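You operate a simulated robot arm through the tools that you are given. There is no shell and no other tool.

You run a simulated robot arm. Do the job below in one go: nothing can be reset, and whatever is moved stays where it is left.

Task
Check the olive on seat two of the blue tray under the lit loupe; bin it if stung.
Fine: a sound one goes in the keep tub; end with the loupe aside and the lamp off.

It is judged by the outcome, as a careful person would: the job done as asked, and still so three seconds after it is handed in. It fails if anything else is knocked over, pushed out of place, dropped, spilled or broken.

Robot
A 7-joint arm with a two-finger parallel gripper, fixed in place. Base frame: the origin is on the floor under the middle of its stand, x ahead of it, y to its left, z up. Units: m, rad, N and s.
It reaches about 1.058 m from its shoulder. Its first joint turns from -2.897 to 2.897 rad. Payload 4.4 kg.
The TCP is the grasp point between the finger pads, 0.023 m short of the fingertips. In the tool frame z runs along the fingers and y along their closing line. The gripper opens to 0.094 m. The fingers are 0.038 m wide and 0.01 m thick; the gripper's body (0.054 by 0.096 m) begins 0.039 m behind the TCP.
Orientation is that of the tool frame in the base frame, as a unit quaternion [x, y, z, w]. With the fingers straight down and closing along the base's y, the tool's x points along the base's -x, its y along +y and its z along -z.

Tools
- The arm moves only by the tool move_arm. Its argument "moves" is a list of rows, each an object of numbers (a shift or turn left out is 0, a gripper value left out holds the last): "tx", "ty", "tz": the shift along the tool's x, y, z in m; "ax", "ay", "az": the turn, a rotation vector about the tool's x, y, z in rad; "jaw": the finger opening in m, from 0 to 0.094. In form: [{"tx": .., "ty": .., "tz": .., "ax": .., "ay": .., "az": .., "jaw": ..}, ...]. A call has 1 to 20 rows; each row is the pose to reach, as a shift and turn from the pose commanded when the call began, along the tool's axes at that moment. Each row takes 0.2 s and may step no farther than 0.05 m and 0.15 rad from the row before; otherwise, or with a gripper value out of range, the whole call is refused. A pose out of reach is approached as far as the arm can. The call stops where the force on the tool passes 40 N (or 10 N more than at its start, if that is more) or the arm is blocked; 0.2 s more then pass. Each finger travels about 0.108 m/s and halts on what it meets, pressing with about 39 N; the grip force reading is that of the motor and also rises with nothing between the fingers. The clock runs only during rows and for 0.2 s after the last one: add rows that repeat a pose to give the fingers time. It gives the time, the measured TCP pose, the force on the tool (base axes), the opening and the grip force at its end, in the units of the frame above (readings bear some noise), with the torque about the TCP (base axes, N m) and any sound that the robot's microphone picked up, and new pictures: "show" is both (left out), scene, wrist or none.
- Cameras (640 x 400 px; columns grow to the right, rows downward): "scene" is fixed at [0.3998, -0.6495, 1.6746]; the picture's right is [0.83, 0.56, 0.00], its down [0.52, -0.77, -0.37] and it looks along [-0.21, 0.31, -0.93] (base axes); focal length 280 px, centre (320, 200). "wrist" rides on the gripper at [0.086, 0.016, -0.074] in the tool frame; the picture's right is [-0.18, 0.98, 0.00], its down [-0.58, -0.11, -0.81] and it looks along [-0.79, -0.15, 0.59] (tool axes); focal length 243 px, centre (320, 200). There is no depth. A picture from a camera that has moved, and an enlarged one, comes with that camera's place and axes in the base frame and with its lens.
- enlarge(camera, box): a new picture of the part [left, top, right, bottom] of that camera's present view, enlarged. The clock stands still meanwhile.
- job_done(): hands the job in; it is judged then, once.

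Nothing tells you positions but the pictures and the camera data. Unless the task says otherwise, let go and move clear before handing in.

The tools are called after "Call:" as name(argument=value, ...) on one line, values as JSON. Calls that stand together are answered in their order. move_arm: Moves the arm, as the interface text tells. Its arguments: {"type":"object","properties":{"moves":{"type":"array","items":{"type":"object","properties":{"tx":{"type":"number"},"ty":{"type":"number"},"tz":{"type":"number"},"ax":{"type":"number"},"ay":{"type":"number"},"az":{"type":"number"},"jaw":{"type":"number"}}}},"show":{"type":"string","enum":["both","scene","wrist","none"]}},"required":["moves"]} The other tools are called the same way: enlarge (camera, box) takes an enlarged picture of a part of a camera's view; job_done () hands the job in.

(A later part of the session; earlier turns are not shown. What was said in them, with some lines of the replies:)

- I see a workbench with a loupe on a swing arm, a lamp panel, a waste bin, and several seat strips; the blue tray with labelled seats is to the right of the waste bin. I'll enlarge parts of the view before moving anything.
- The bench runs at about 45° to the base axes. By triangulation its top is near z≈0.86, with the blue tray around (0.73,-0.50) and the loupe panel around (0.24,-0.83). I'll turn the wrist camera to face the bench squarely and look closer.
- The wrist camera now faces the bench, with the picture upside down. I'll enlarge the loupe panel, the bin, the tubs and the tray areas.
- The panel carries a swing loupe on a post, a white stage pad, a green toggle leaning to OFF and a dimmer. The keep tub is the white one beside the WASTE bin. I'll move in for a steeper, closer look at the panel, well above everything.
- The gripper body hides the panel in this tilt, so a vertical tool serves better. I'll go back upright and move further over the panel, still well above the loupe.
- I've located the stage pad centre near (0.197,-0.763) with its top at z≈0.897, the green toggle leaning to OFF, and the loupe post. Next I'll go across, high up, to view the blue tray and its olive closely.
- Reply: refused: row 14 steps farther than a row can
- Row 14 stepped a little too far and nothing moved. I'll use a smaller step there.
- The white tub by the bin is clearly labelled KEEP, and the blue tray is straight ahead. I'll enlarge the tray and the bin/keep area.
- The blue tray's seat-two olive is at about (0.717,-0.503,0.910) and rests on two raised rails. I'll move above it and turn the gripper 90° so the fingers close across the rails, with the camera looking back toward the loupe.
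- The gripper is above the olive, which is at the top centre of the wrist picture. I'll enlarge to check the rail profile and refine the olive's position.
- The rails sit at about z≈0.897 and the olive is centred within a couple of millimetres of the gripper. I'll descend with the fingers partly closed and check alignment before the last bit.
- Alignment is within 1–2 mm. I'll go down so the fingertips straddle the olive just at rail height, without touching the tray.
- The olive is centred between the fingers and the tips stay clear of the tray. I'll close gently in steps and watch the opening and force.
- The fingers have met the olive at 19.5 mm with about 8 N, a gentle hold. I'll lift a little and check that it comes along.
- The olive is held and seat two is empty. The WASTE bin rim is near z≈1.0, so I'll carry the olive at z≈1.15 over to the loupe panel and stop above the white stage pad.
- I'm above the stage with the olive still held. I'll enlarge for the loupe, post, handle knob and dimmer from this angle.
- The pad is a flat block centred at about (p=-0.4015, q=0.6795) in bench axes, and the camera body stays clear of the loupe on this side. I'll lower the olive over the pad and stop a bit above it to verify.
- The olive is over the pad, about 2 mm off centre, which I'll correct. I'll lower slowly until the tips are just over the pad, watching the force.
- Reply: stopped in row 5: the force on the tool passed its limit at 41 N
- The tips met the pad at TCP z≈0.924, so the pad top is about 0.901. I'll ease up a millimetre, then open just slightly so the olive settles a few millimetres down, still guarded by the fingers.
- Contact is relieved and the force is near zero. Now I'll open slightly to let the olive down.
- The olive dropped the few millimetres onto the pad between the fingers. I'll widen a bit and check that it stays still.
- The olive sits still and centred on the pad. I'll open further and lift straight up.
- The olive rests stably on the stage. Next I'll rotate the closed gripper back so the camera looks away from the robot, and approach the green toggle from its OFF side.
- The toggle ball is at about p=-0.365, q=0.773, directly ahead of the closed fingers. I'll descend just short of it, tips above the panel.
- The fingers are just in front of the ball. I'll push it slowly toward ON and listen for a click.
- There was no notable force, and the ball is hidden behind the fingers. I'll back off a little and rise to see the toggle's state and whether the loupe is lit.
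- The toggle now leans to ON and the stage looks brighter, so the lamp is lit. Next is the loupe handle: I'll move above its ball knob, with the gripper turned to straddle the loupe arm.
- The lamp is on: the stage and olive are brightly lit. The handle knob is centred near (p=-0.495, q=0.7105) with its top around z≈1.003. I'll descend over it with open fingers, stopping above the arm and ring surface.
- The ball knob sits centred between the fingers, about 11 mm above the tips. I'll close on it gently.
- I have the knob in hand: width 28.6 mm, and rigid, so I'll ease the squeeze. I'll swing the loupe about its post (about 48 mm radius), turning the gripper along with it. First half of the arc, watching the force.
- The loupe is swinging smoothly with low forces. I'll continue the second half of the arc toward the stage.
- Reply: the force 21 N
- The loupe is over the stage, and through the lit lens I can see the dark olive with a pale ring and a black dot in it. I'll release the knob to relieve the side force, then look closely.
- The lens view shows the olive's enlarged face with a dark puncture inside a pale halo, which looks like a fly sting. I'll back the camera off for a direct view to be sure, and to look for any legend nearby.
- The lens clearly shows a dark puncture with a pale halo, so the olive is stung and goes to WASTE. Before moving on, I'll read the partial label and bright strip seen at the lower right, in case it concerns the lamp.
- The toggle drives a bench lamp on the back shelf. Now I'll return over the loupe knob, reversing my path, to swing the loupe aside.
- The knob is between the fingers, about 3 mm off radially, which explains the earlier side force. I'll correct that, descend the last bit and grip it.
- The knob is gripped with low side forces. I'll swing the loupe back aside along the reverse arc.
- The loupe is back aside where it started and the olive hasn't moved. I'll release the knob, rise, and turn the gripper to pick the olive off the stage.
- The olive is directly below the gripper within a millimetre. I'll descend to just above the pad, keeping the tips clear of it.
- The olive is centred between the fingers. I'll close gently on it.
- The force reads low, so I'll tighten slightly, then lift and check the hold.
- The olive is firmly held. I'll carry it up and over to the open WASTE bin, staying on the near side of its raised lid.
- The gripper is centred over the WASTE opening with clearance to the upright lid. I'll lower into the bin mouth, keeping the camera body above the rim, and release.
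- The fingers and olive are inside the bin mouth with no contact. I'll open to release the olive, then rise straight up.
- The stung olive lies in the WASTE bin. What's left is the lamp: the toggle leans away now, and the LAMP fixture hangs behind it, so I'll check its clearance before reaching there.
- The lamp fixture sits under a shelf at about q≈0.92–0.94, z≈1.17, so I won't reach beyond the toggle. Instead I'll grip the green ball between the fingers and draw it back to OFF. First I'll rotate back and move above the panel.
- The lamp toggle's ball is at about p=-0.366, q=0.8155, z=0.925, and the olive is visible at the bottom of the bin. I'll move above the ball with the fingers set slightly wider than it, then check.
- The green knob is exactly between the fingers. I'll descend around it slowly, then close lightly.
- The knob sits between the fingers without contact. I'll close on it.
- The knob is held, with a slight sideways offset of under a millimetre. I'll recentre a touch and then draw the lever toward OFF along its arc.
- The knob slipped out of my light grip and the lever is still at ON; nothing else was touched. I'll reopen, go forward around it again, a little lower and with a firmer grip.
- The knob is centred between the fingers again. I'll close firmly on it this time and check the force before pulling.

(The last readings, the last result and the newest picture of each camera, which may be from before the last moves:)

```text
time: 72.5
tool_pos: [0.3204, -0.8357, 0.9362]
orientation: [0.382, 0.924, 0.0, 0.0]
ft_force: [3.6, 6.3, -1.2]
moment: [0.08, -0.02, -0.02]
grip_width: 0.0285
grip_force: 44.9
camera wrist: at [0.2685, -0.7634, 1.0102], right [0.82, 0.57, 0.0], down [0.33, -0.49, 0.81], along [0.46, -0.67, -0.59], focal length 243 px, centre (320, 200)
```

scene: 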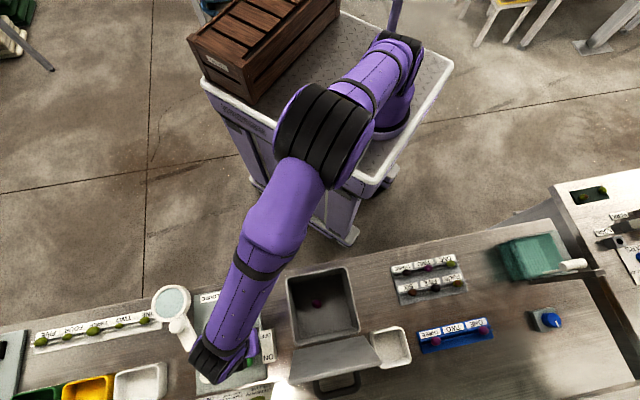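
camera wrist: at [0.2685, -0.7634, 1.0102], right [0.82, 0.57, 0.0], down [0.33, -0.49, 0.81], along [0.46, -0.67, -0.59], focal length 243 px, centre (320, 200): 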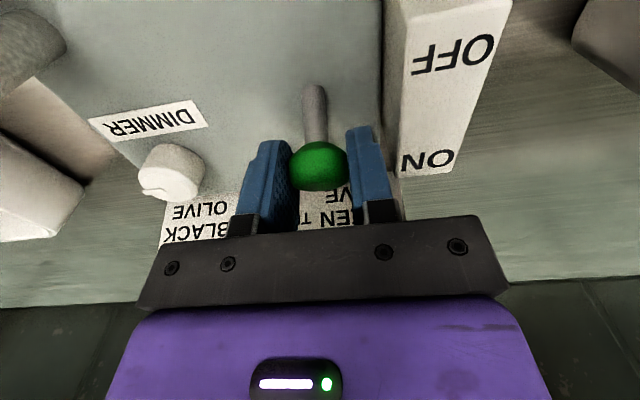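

Now it's firmly held (28.5 mm); earlier I'd set the jaws exactly at the knob's width. I'll draw the lever to OFF along its arc.

Call:
move_arm(moves=[{"tx": 0.005, "tz": -0.002}, {"tx": 0.01, "tz": -0.0034}, {"tx": 0.0155, "tz": -0.0043}, {"tx": 0.021, "tz": -0.0046}, {"tx": 0.0265, "tz": -0.0042}, {"tx": 0.032, "tz": -0.0034}, {"tx": 0.037, "tz": -0.002}, {"tx": 0.042, "tz": 0.0}, {"tx": 0.042, "tz": 0.0}], show="both")

Call:
enlarge(camera="wrist", box=[220, 60, 420, 220])

```text
time: 74.5
tool_pos: [0.2909, -0.8079, 0.9379]
orientation: [0.381, 0.924, -0.001, 0.002]
ft_force: [25.1, -4.1, 26.2]
moment: [-0.93, -1.2, 0.22]
grip_width: 0.0287
grip_force: 45.1
camera wrist: at [0.2395, -0.7344, 1.0112], right [0.82, 0.57, 0.0], down [0.33, -0.48, 0.81], along [0.46, -0.67, -0.59], focal length 243 px, centre (320, 200)
```

scene: 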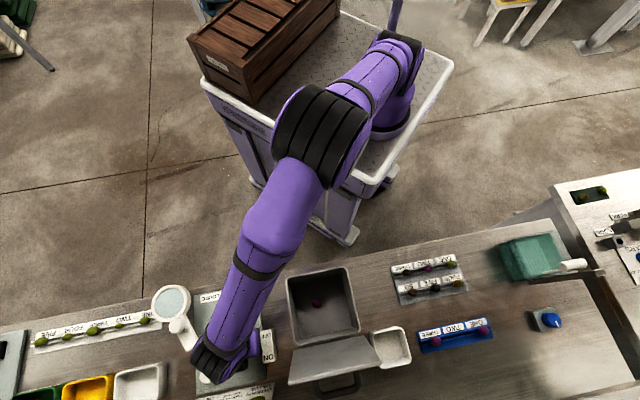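
wrist: 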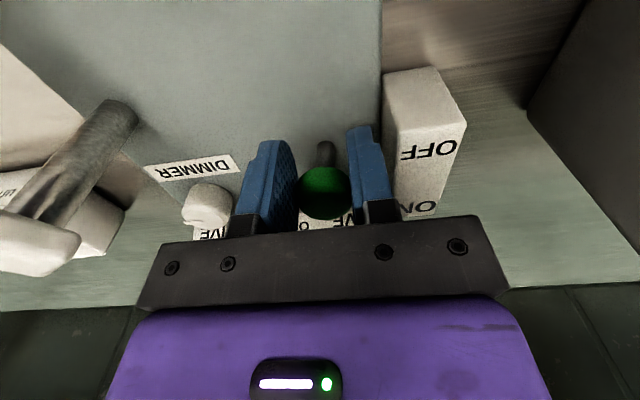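

```text
2.50 times, centred on (320, 140) of wrist
camera zoom: at [0.2395, -0.7344, 1.0112], right [0.82, 0.57, 0.0], down [0.33, -0.48, 0.81], along [0.46, -0.67, -0.59], focal length 606 px, centre (320, 350)
```

zoom: 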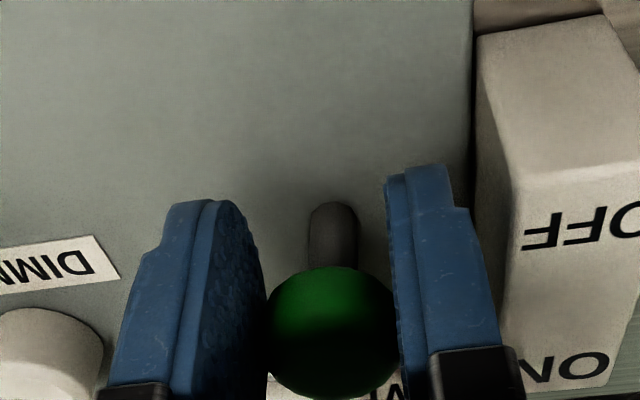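

The lever is about upright now and the bright lamp reflection has gone. It slid within the pads, so I'll keep pulling a little further toward OFF.

Call:
move_arm(moves=[{"tx": 0.003, "tz": -0.003}, {"tx": 0.007, "tz": -0.003}, {"tx": 0.011, "tz": -0.0025}, {"tx": 0.015, "tz": -0.002}, {"tx": 0.019, "tz": -0.001}], show="both")

Call:
enlarge(camera="wrist", box=[220, 60, 420, 220])

```text
time: 75.7
tool_pos: [0.2773, -0.7938, 0.9372]
orientation: [0.382, 0.924, 0.001, 0.0]
ft_force: [27.0, 3.7, -6.4]
moment: [-0.2, -0.51, 0.34]
grip_width: 0.0272
grip_force: 45.1
camera wrist: at [0.2257, -0.7208, 1.0105], right [0.82, 0.57, 0.0], down [0.34, -0.49, 0.81], along [0.46, -0.66, -0.59], focal length 243 px, centre (320, 200)
```

scene: 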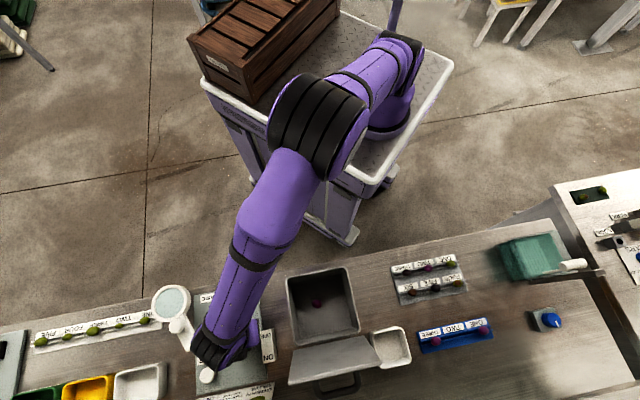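
wrist: 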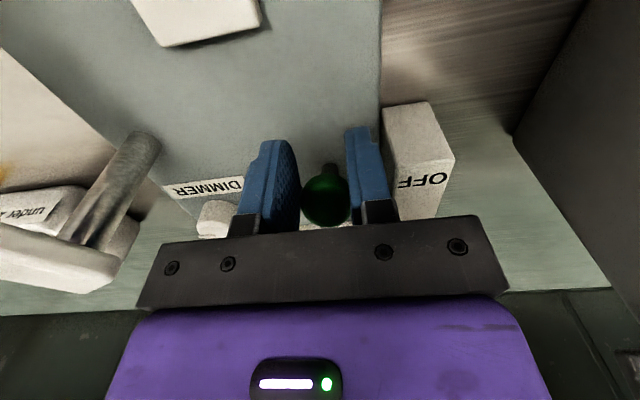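

```text
2.50 times, centred on (320, 140) of wrist
camera zoom: at [0.2257, -0.7208, 1.0105], right [0.82, 0.57, 0.0], down [0.34, -0.49, 0.81], along [0.46, -0.66, -0.59], focal length 606 px, centre (320, 350)
```

zoom: 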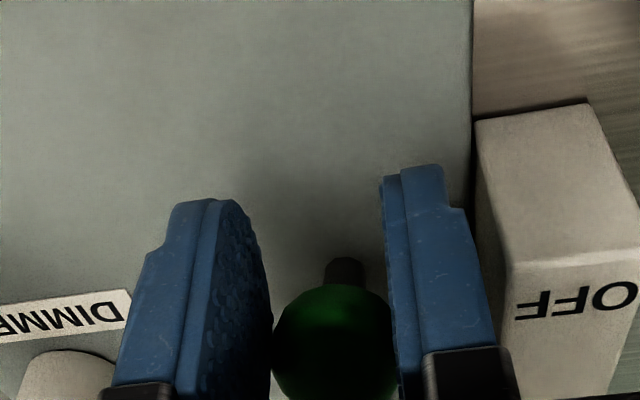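

The lever is now well past upright toward OFF. I'll release it, back away and rise to see where it rests.

Call:
move_arm(moves=[{"jaw": 0.032}, {"jaw": 0.04}, {"jaw": 0.04}, {"tz": -0.03, "jaw": 0.04}, {"tz": -0.07, "jaw": 0.04}, {"tx": 0.02, "tz": -0.11, "jaw": 0.04}, {"tx": 0.05, "tz": -0.15, "jaw": 0.04}, {"tx": 0.08, "tz": -0.18, "jaw": 0.04}], show="both")

Call:
enlarge(camera="wrist", box=[240, 40, 440, 180])

Call:
enlarge(camera="scene", box=[140, 280, 300, 400])

```text
time: 77.5
tool_pos: [0.2201, -0.7367, 1.1192]
orientation: [0.382, 0.924, 0.0, 0.0]
ft_force: [0.7, -0.3, -0.6]
moment: [0.03, 0.02, 0.02]
grip_width: 0.0401
grip_force: 0.0
camera wrist: at [0.1691, -0.6642, 1.1925], right [0.82, 0.57, 0.0], down [0.33, -0.49, 0.81], along [0.46, -0.67, -0.59], focal length 243 px, centre (320, 200)
```

scene: 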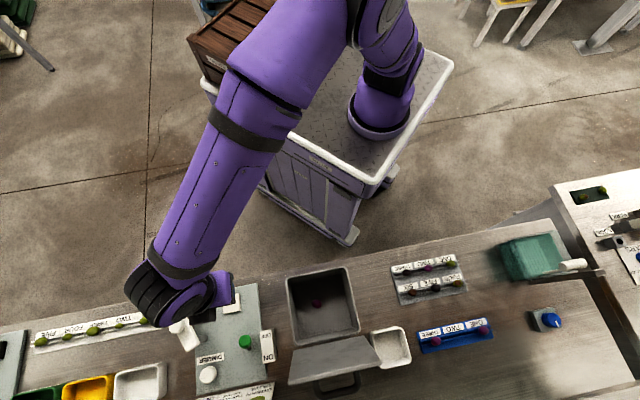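
wrist: 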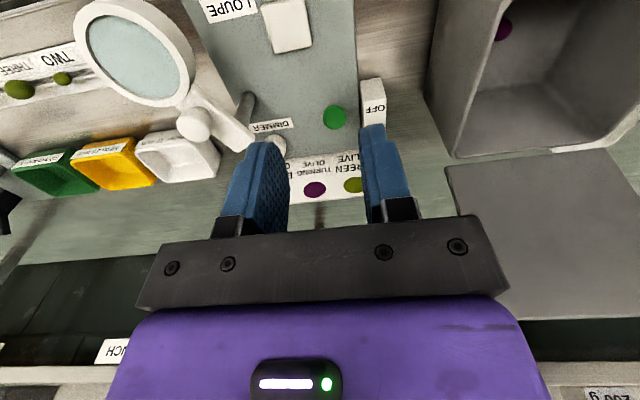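

```text
2.86 times, centred on (340, 110) of wrist
camera zoom: at [0.1691, -0.6642, 1.1925], right [0.82, 0.57, 0.0], down [0.33, -0.49, 0.81], along [0.46, -0.67, -0.59], focal length 693 px, centre (263, 457)
```

zoom: 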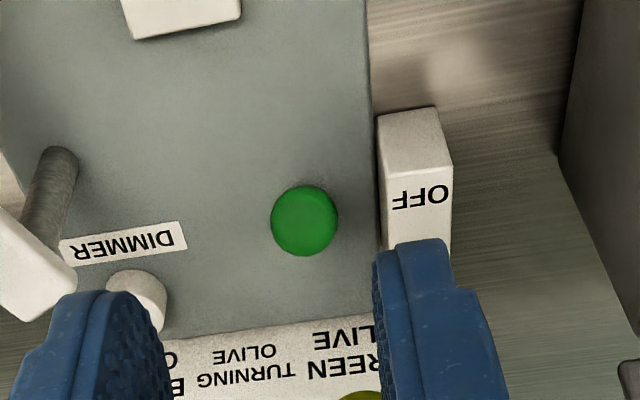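

```text
3.33 times, centred on (220, 340) of scene
camera zoom: at [0.3998, -0.6495, 1.6746], right [0.83, 0.56, 0.0], down [0.52, -0.77, -0.37], along [-0.21, 0.31, -0.93], focal length 932 px, centre (653, -267)
```

zoom: 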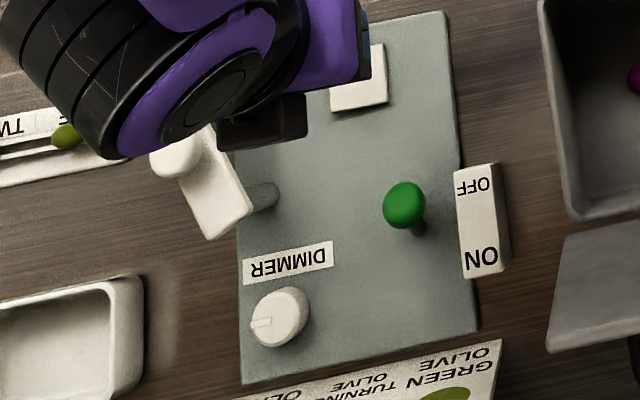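

The toggle is back at OFF exactly as at the start and the lamp glow is gone. I'll retreat clear of the bench and do a final check of everything.

Call:
move_arm(moves=[{"tx": 0.03, "tz": -0.03}, {"tx": 0.07, "tz": -0.05}, {"tx": 0.115, "tz": -0.06}, {"tx": 0.16, "tz": -0.07}, {"tx": 0.2, "tz": -0.08}, {"tx": 0.2, "tz": -0.08}], show="both")

Call:
enlarge(camera="scene", box=[130, 270, 338, 400])

Call:
enlarge(camera="scene", box=[260, 250, 500, 400])

Call:
enlarge(camera="wrist", box=[230, 60, 420, 220])

```text
time: 78.9
tool_pos: [0.0745, -0.5941, 1.1972]
orientation: [0.382, 0.924, 0.0, -0.001]
ft_force: [0.5, -0.2, 1.1]
moment: [-0.02, 0.02, -0.01]
grip_width: 0.0403
grip_force: 0.1
camera wrist: at [0.0244, -0.5214, 1.2709], right [0.82, 0.57, 0.0], down [0.33, -0.49, 0.81], along [0.46, -0.67, -0.59], focal length 243 px, centre (320, 200)
```

scene: 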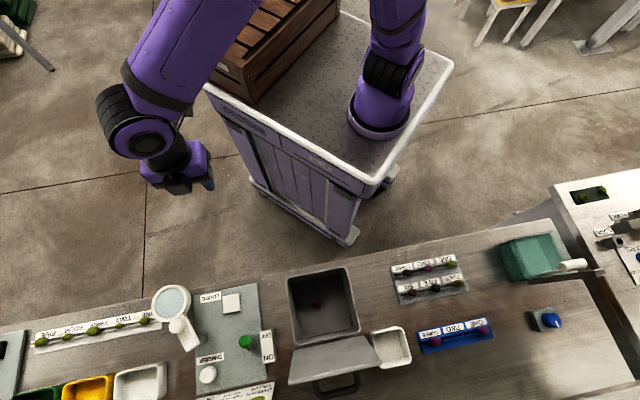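
wrist: 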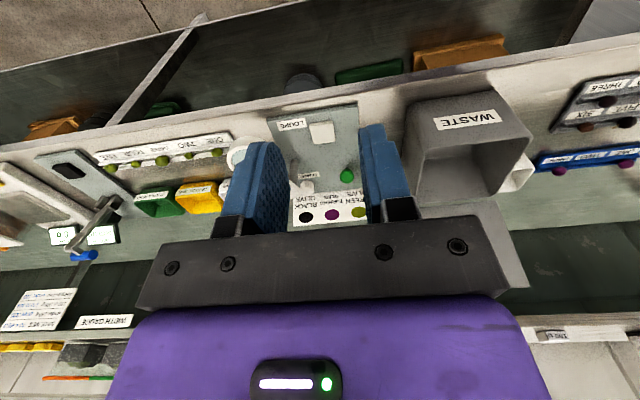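

```text
3.08 times, centred on (234, 335) of scene
camera zoom: at [0.3998, -0.6495, 1.6746], right [0.83, 0.56, 0.0], down [0.52, -0.77, -0.37], along [-0.21, 0.31, -0.93], focal length 860 px, centre (585, -215)
```

zoom: 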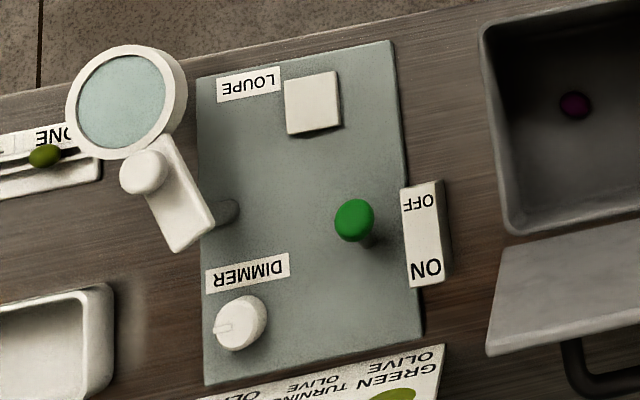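

```text
2.67 times, centred on (380, 325) of scene
camera zoom: at [0.3998, -0.6495, 1.6746], right [0.83, 0.56, 0.0], down [0.52, -0.77, -0.37], along [-0.21, 0.31, -0.93], focal length 745 px, centre (160, -133)
```

zoom: 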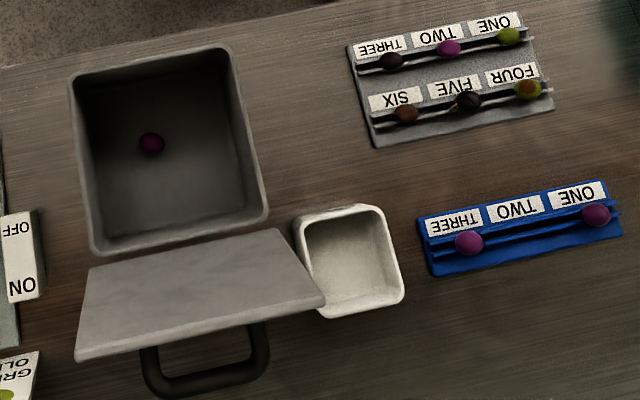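

```text
2.50 times, centred on (325, 140) of wrist
camera zoom: at [0.0244, -0.5214, 1.2709], right [0.82, 0.57, 0.0], down [0.33, -0.49, 0.81], along [0.46, -0.67, -0.59], focal length 606 px, centre (308, 350)
```

zoom: 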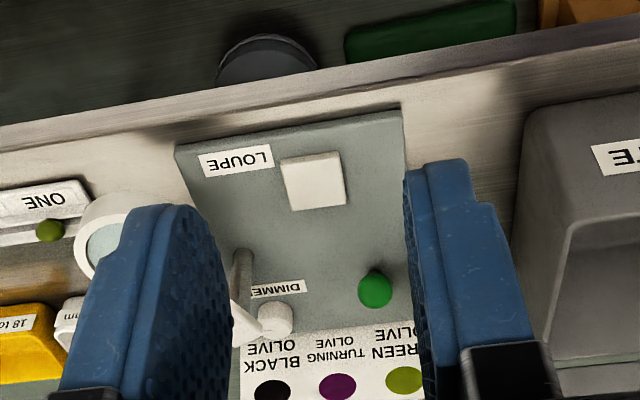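

The olive is in WASTE, the lamp is off, and the blue tray and the other olives are undisturbed. The loupe is aside, but about 4–5° short of where it was parked, so I'll nudge it fully back. I'm moving above its knob again.

Call:
move_arm(moves=[{"tx": -0.03, "ty": -0.016, "tz": 0.0, "az": -0.06}, {"tx": -0.065, "ty": -0.033, "tz": 0.005, "az": -0.12}, {"tx": -0.1, "ty": -0.053, "tz": 0.015, "az": -0.18}, {"tx": -0.135, "ty": -0.072, "tz": 0.03, "az": -0.24}, {"tx": -0.17, "ty": -0.09, "tz": 0.045, "az": -0.3}, {"tx": -0.205, "ty": -0.109, "tz": 0.06, "az": -0.36}, {"tx": -0.2362, "ty": -0.1256, "tz": 0.078, "az": -0.43, "jaw": 0.06}, {"tx": -0.2362, "ty": -0.1256, "tz": 0.11, "az": -0.43, "jaw": 0.06}, {"tx": -0.2362, "ty": -0.1256, "tz": 0.137, "az": -0.43, "jaw": 0.06}, {"tx": -0.2362, "ty": -0.1256, "tz": 0.137, "az": -0.43, "jaw": 0.06}], show="both")

Call:
enlarge(camera="wrist", box=[200, 60, 440, 240])

```text
time: 81.1
tool_pos: [0.1556, -0.8515, 1.0614]
orientation: [0.176, 0.984, -0.001, 0.001]
ft_force: [0.8, 0.6, 0.1]
moment: [-0.03, 0.01, -0.01]
grip_width: 0.0599
grip_force: 0.0
camera wrist: at [0.0774, -0.8049, 1.1357], right [0.51, 0.86, 0.0], down [0.51, -0.3, 0.81], along [0.69, -0.42, -0.59], focal length 243 px, centre (320, 200)
```

scene: 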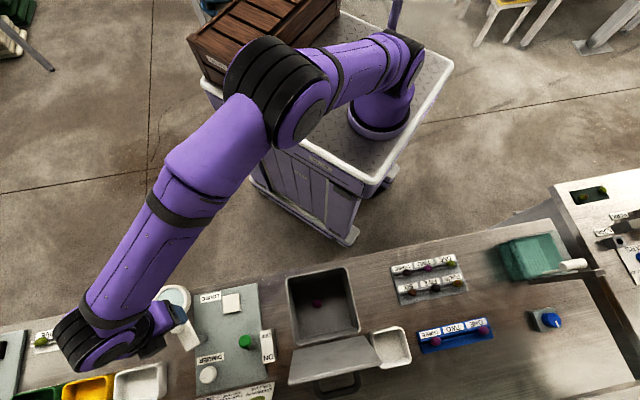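
wrist: 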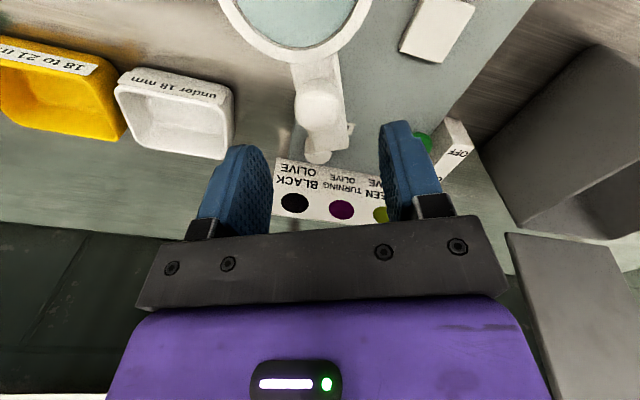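

```text
2.22 times, centred on (320, 150) of wrist
camera zoom: at [0.0774, -0.8049, 1.1357], right [0.51, 0.86, 0.0], down [0.51, -0.3, 0.81], along [0.69, -0.42, -0.59], focal length 539 px, centre (320, 311)
```

zoom: 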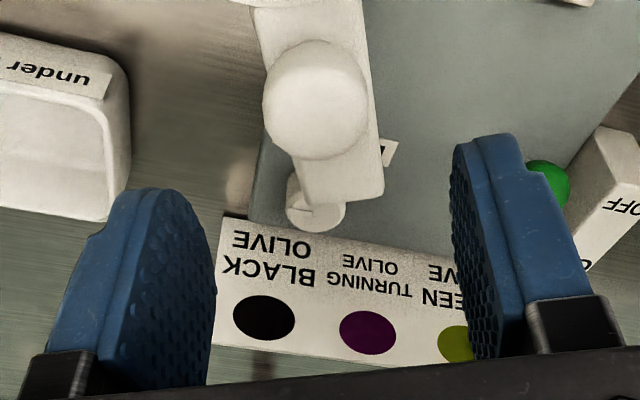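

The knob is centred below. I'll descend, grip it, and nudge the loupe the last few degrees.

Call:
move_arm(moves=[{"ty": -0.001, "tz": 0.025, "jaw": 0.06}, {"ty": -0.001, "tz": 0.042, "jaw": 0.06}, {"ty": -0.001, "tz": 0.052, "jaw": 0.05}, {"ty": -0.001, "tz": 0.052, "jaw": 0.038}, {"ty": -0.001, "tz": 0.052, "jaw": 0.031}, {"ty": -0.001, "tz": 0.052, "jaw": 0.0278}, {"ty": -0.001, "tz": 0.052, "jaw": 0.0278}], show="wrist")

```text
time: 82.7
tool_pos: [0.1534, -0.8531, 1.0096]
orientation: [0.175, 0.985, -0.002, 0.001]
ft_force: [-1.4, -0.8, -1.0]
moment: [0.01, -0.05, 0.0]
grip_width: 0.0288
grip_force: 1.2
camera wrist: at [0.0777, -0.8073, 1.083], right [0.51, 0.86, 0.0], down [0.51, -0.3, 0.81], along [0.69, -0.42, -0.59], focal length 243 px, centre (320, 200)
```

wrist: 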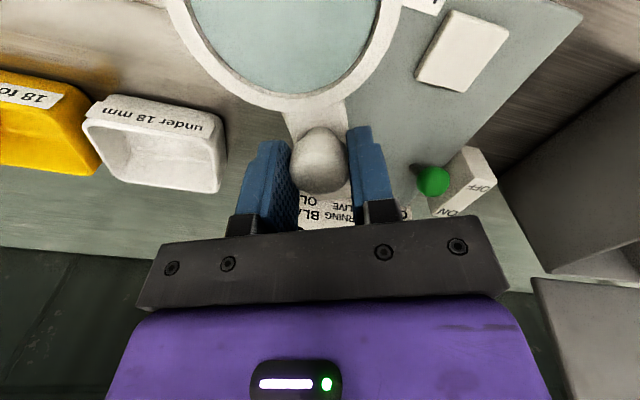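

The knob is held. Now the small rotation back, then release and rise.

Call:
move_arm(moves=[{"jaw": 0.0272}, {"tx": 0.0, "ty": -0.0018, "az": -0.04}, {"tx": -0.0002, "ty": -0.0039, "az": -0.085}, {"tx": -0.0002, "ty": -0.0039, "az": -0.085}], show="both")

```text
time: 83.7
tool_pos: [0.1545, -0.8544, 1.0085]
orientation: [0.134, 0.991, 0.001, 0.001]
ft_force: [2.5, 33.5, 0.4]
moment: [0.01, 0.16, -0.25]
grip_width: 0.0288
grip_force: 45.3
camera wrist: at [0.0742, -0.816, 1.0831], right [0.44, 0.9, 0.0], down [0.53, -0.26, 0.81], along [0.73, -0.35, -0.59], focal length 243 px, centre (320, 200)
```

scene: 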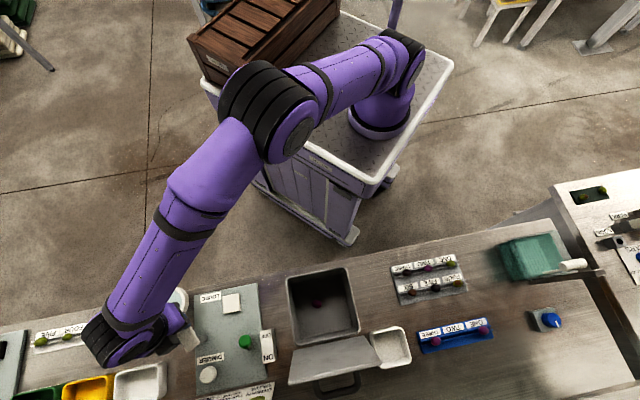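
wrist: 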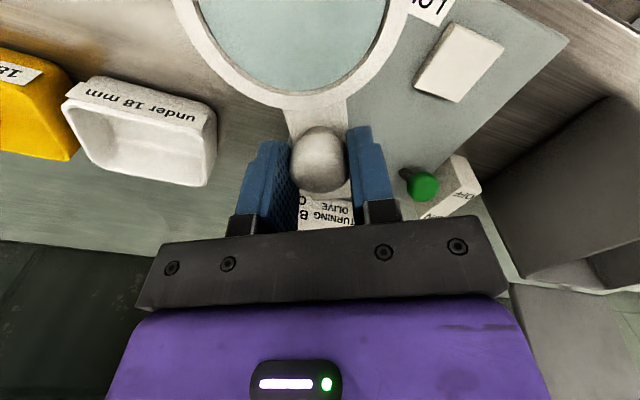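

A firm 33 N reaction shows the loupe is now against its end stop, fully aside. I'll release, rise and retreat.

Call:
move_arm(moves=[{"tx": 0.0, "ty": -0.001, "az": -0.04}, {"ty": -0.001, "jaw": 0.034}, {"ty": -0.001, "jaw": 0.045}, {"ty": -0.001, "jaw": 0.055}, {"tz": -0.03, "jaw": 0.055}, {"tz": -0.07, "jaw": 0.055}, {"tz": -0.115, "jaw": 0.055}, {"tx": 0.04, "tz": -0.14, "jaw": 0.055}, {"tx": 0.08, "tz": -0.16, "jaw": 0.055}, {"tx": 0.12, "tz": -0.18, "jaw": 0.055}, {"tx": 0.16, "ty": 0.02, "tz": -0.19, "jaw": 0.055}, {"tx": 0.2, "ty": 0.04, "tz": -0.2, "jaw": 0.055}, {"tx": 0.24, "ty": 0.06, "tz": -0.2, "jaw": 0.055}], show="both")

Call:
enlarge(camera="scene", box=[130, 270, 338, 400])

Call:
enlarge(camera="scene", box=[0, 280, 192, 400])

Call:
enlarge(camera="scene", box=[260, 250, 500, 400])

```text
time: 86.5
tool_pos: [-0.0585, -0.7329, 1.2103]
orientation: [0.133, 0.991, -0.001, 0.001]
ft_force: [1.5, -0.8, -0.1]
moment: [0.03, 0.07, -0.02]
grip_width: 0.055
grip_force: 0.1
camera wrist: at [-0.1388, -0.6949, 1.2836], right [0.44, 0.9, 0.0], down [0.53, -0.26, 0.81], along [0.73, -0.35, -0.59], focal length 243 px, centre (320, 200)
```

scene: 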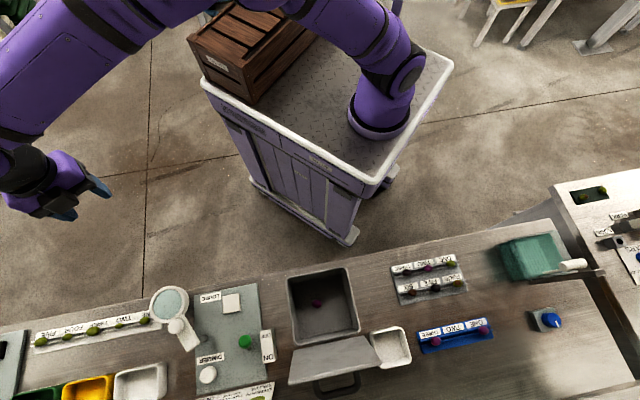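
wrist: 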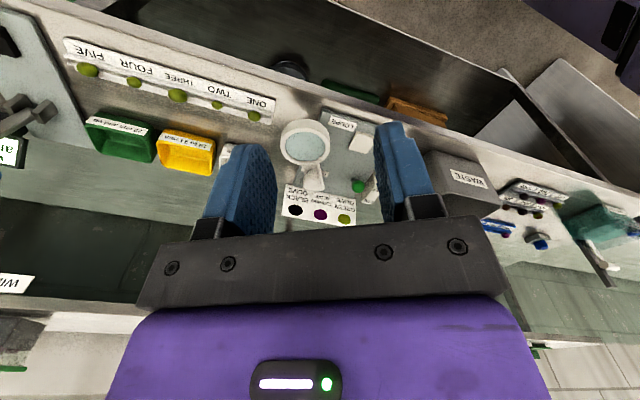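

```text
3.08 times, centred on (234, 335) of scene
camera zoom: at [0.3998, -0.6495, 1.6746], right [0.83, 0.56, 0.0], down [0.52, -0.77, -0.37], along [-0.21, 0.31, -0.93], focal length 860 px, centre (585, -215)
```

zoom: 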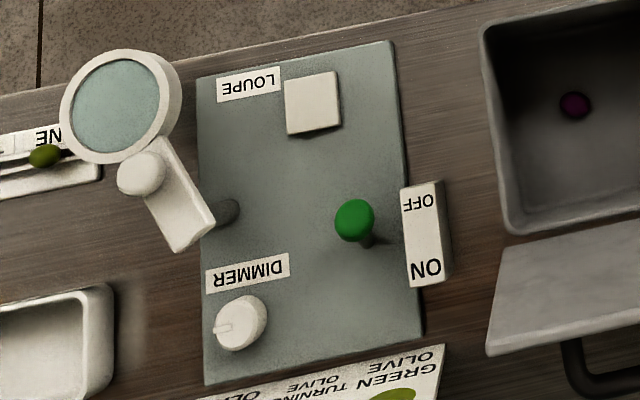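

```text
3.33 times, centred on (96, 340) of scene
camera zoom: at [0.3998, -0.6495, 1.6746], right [0.83, 0.56, 0.0], down [0.52, -0.77, -0.37], along [-0.21, 0.31, -0.93], focal length 932 px, centre (1067, -267)
```

zoom: 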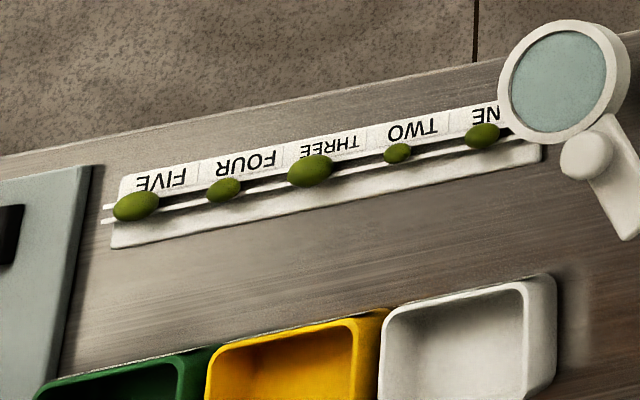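

```text
2.67 times, centred on (380, 325) of scene
camera zoom: at [0.3998, -0.6495, 1.6746], right [0.83, 0.56, 0.0], down [0.52, -0.77, -0.37], along [-0.21, 0.31, -0.93], focal length 745 px, centre (160, -133)
```

zoom: 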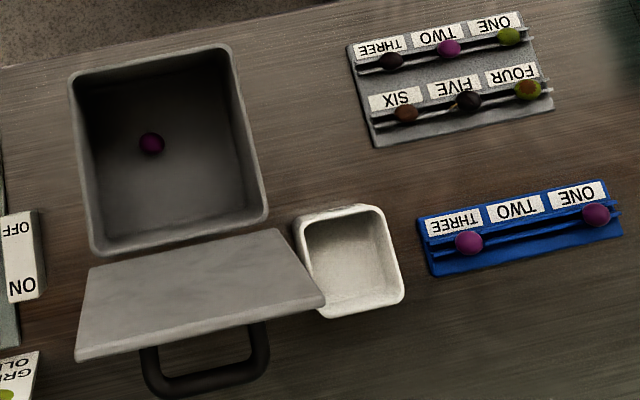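

The stung olive lies in the WASTE bin, the loupe is back at its original parked position, and the toggle is at OFF with the lamp dark. Everything else is as it was at the start, and the gripper is empty and clear, so I'm handing in.

Call:
job_done()

```text
The job is handed in.
```

The olive on seat two of the blue tray was stung, so it is now in the WASTE bin. Under the lit loupe it showed a dark puncture with a pale halo around it.

- **Loupe:** it is swung fully aside, against its end stop, where it was parked at the start.
- **Lamp:** the green toggle is back at OFF and the lamp is dark. My first pull slipped off the knob; a firmer grip moved it.
- **Everything else:** the other olives, trays and tubs look as they did at the start, and the gripper is empty and clear of the bench.

While placing the olive, the fingertips pressed the loupe stage briefly at about 41 N. I then released the olive a few millimetres above the stage, between the fingers. It settled without rolling, and I saw no damage.
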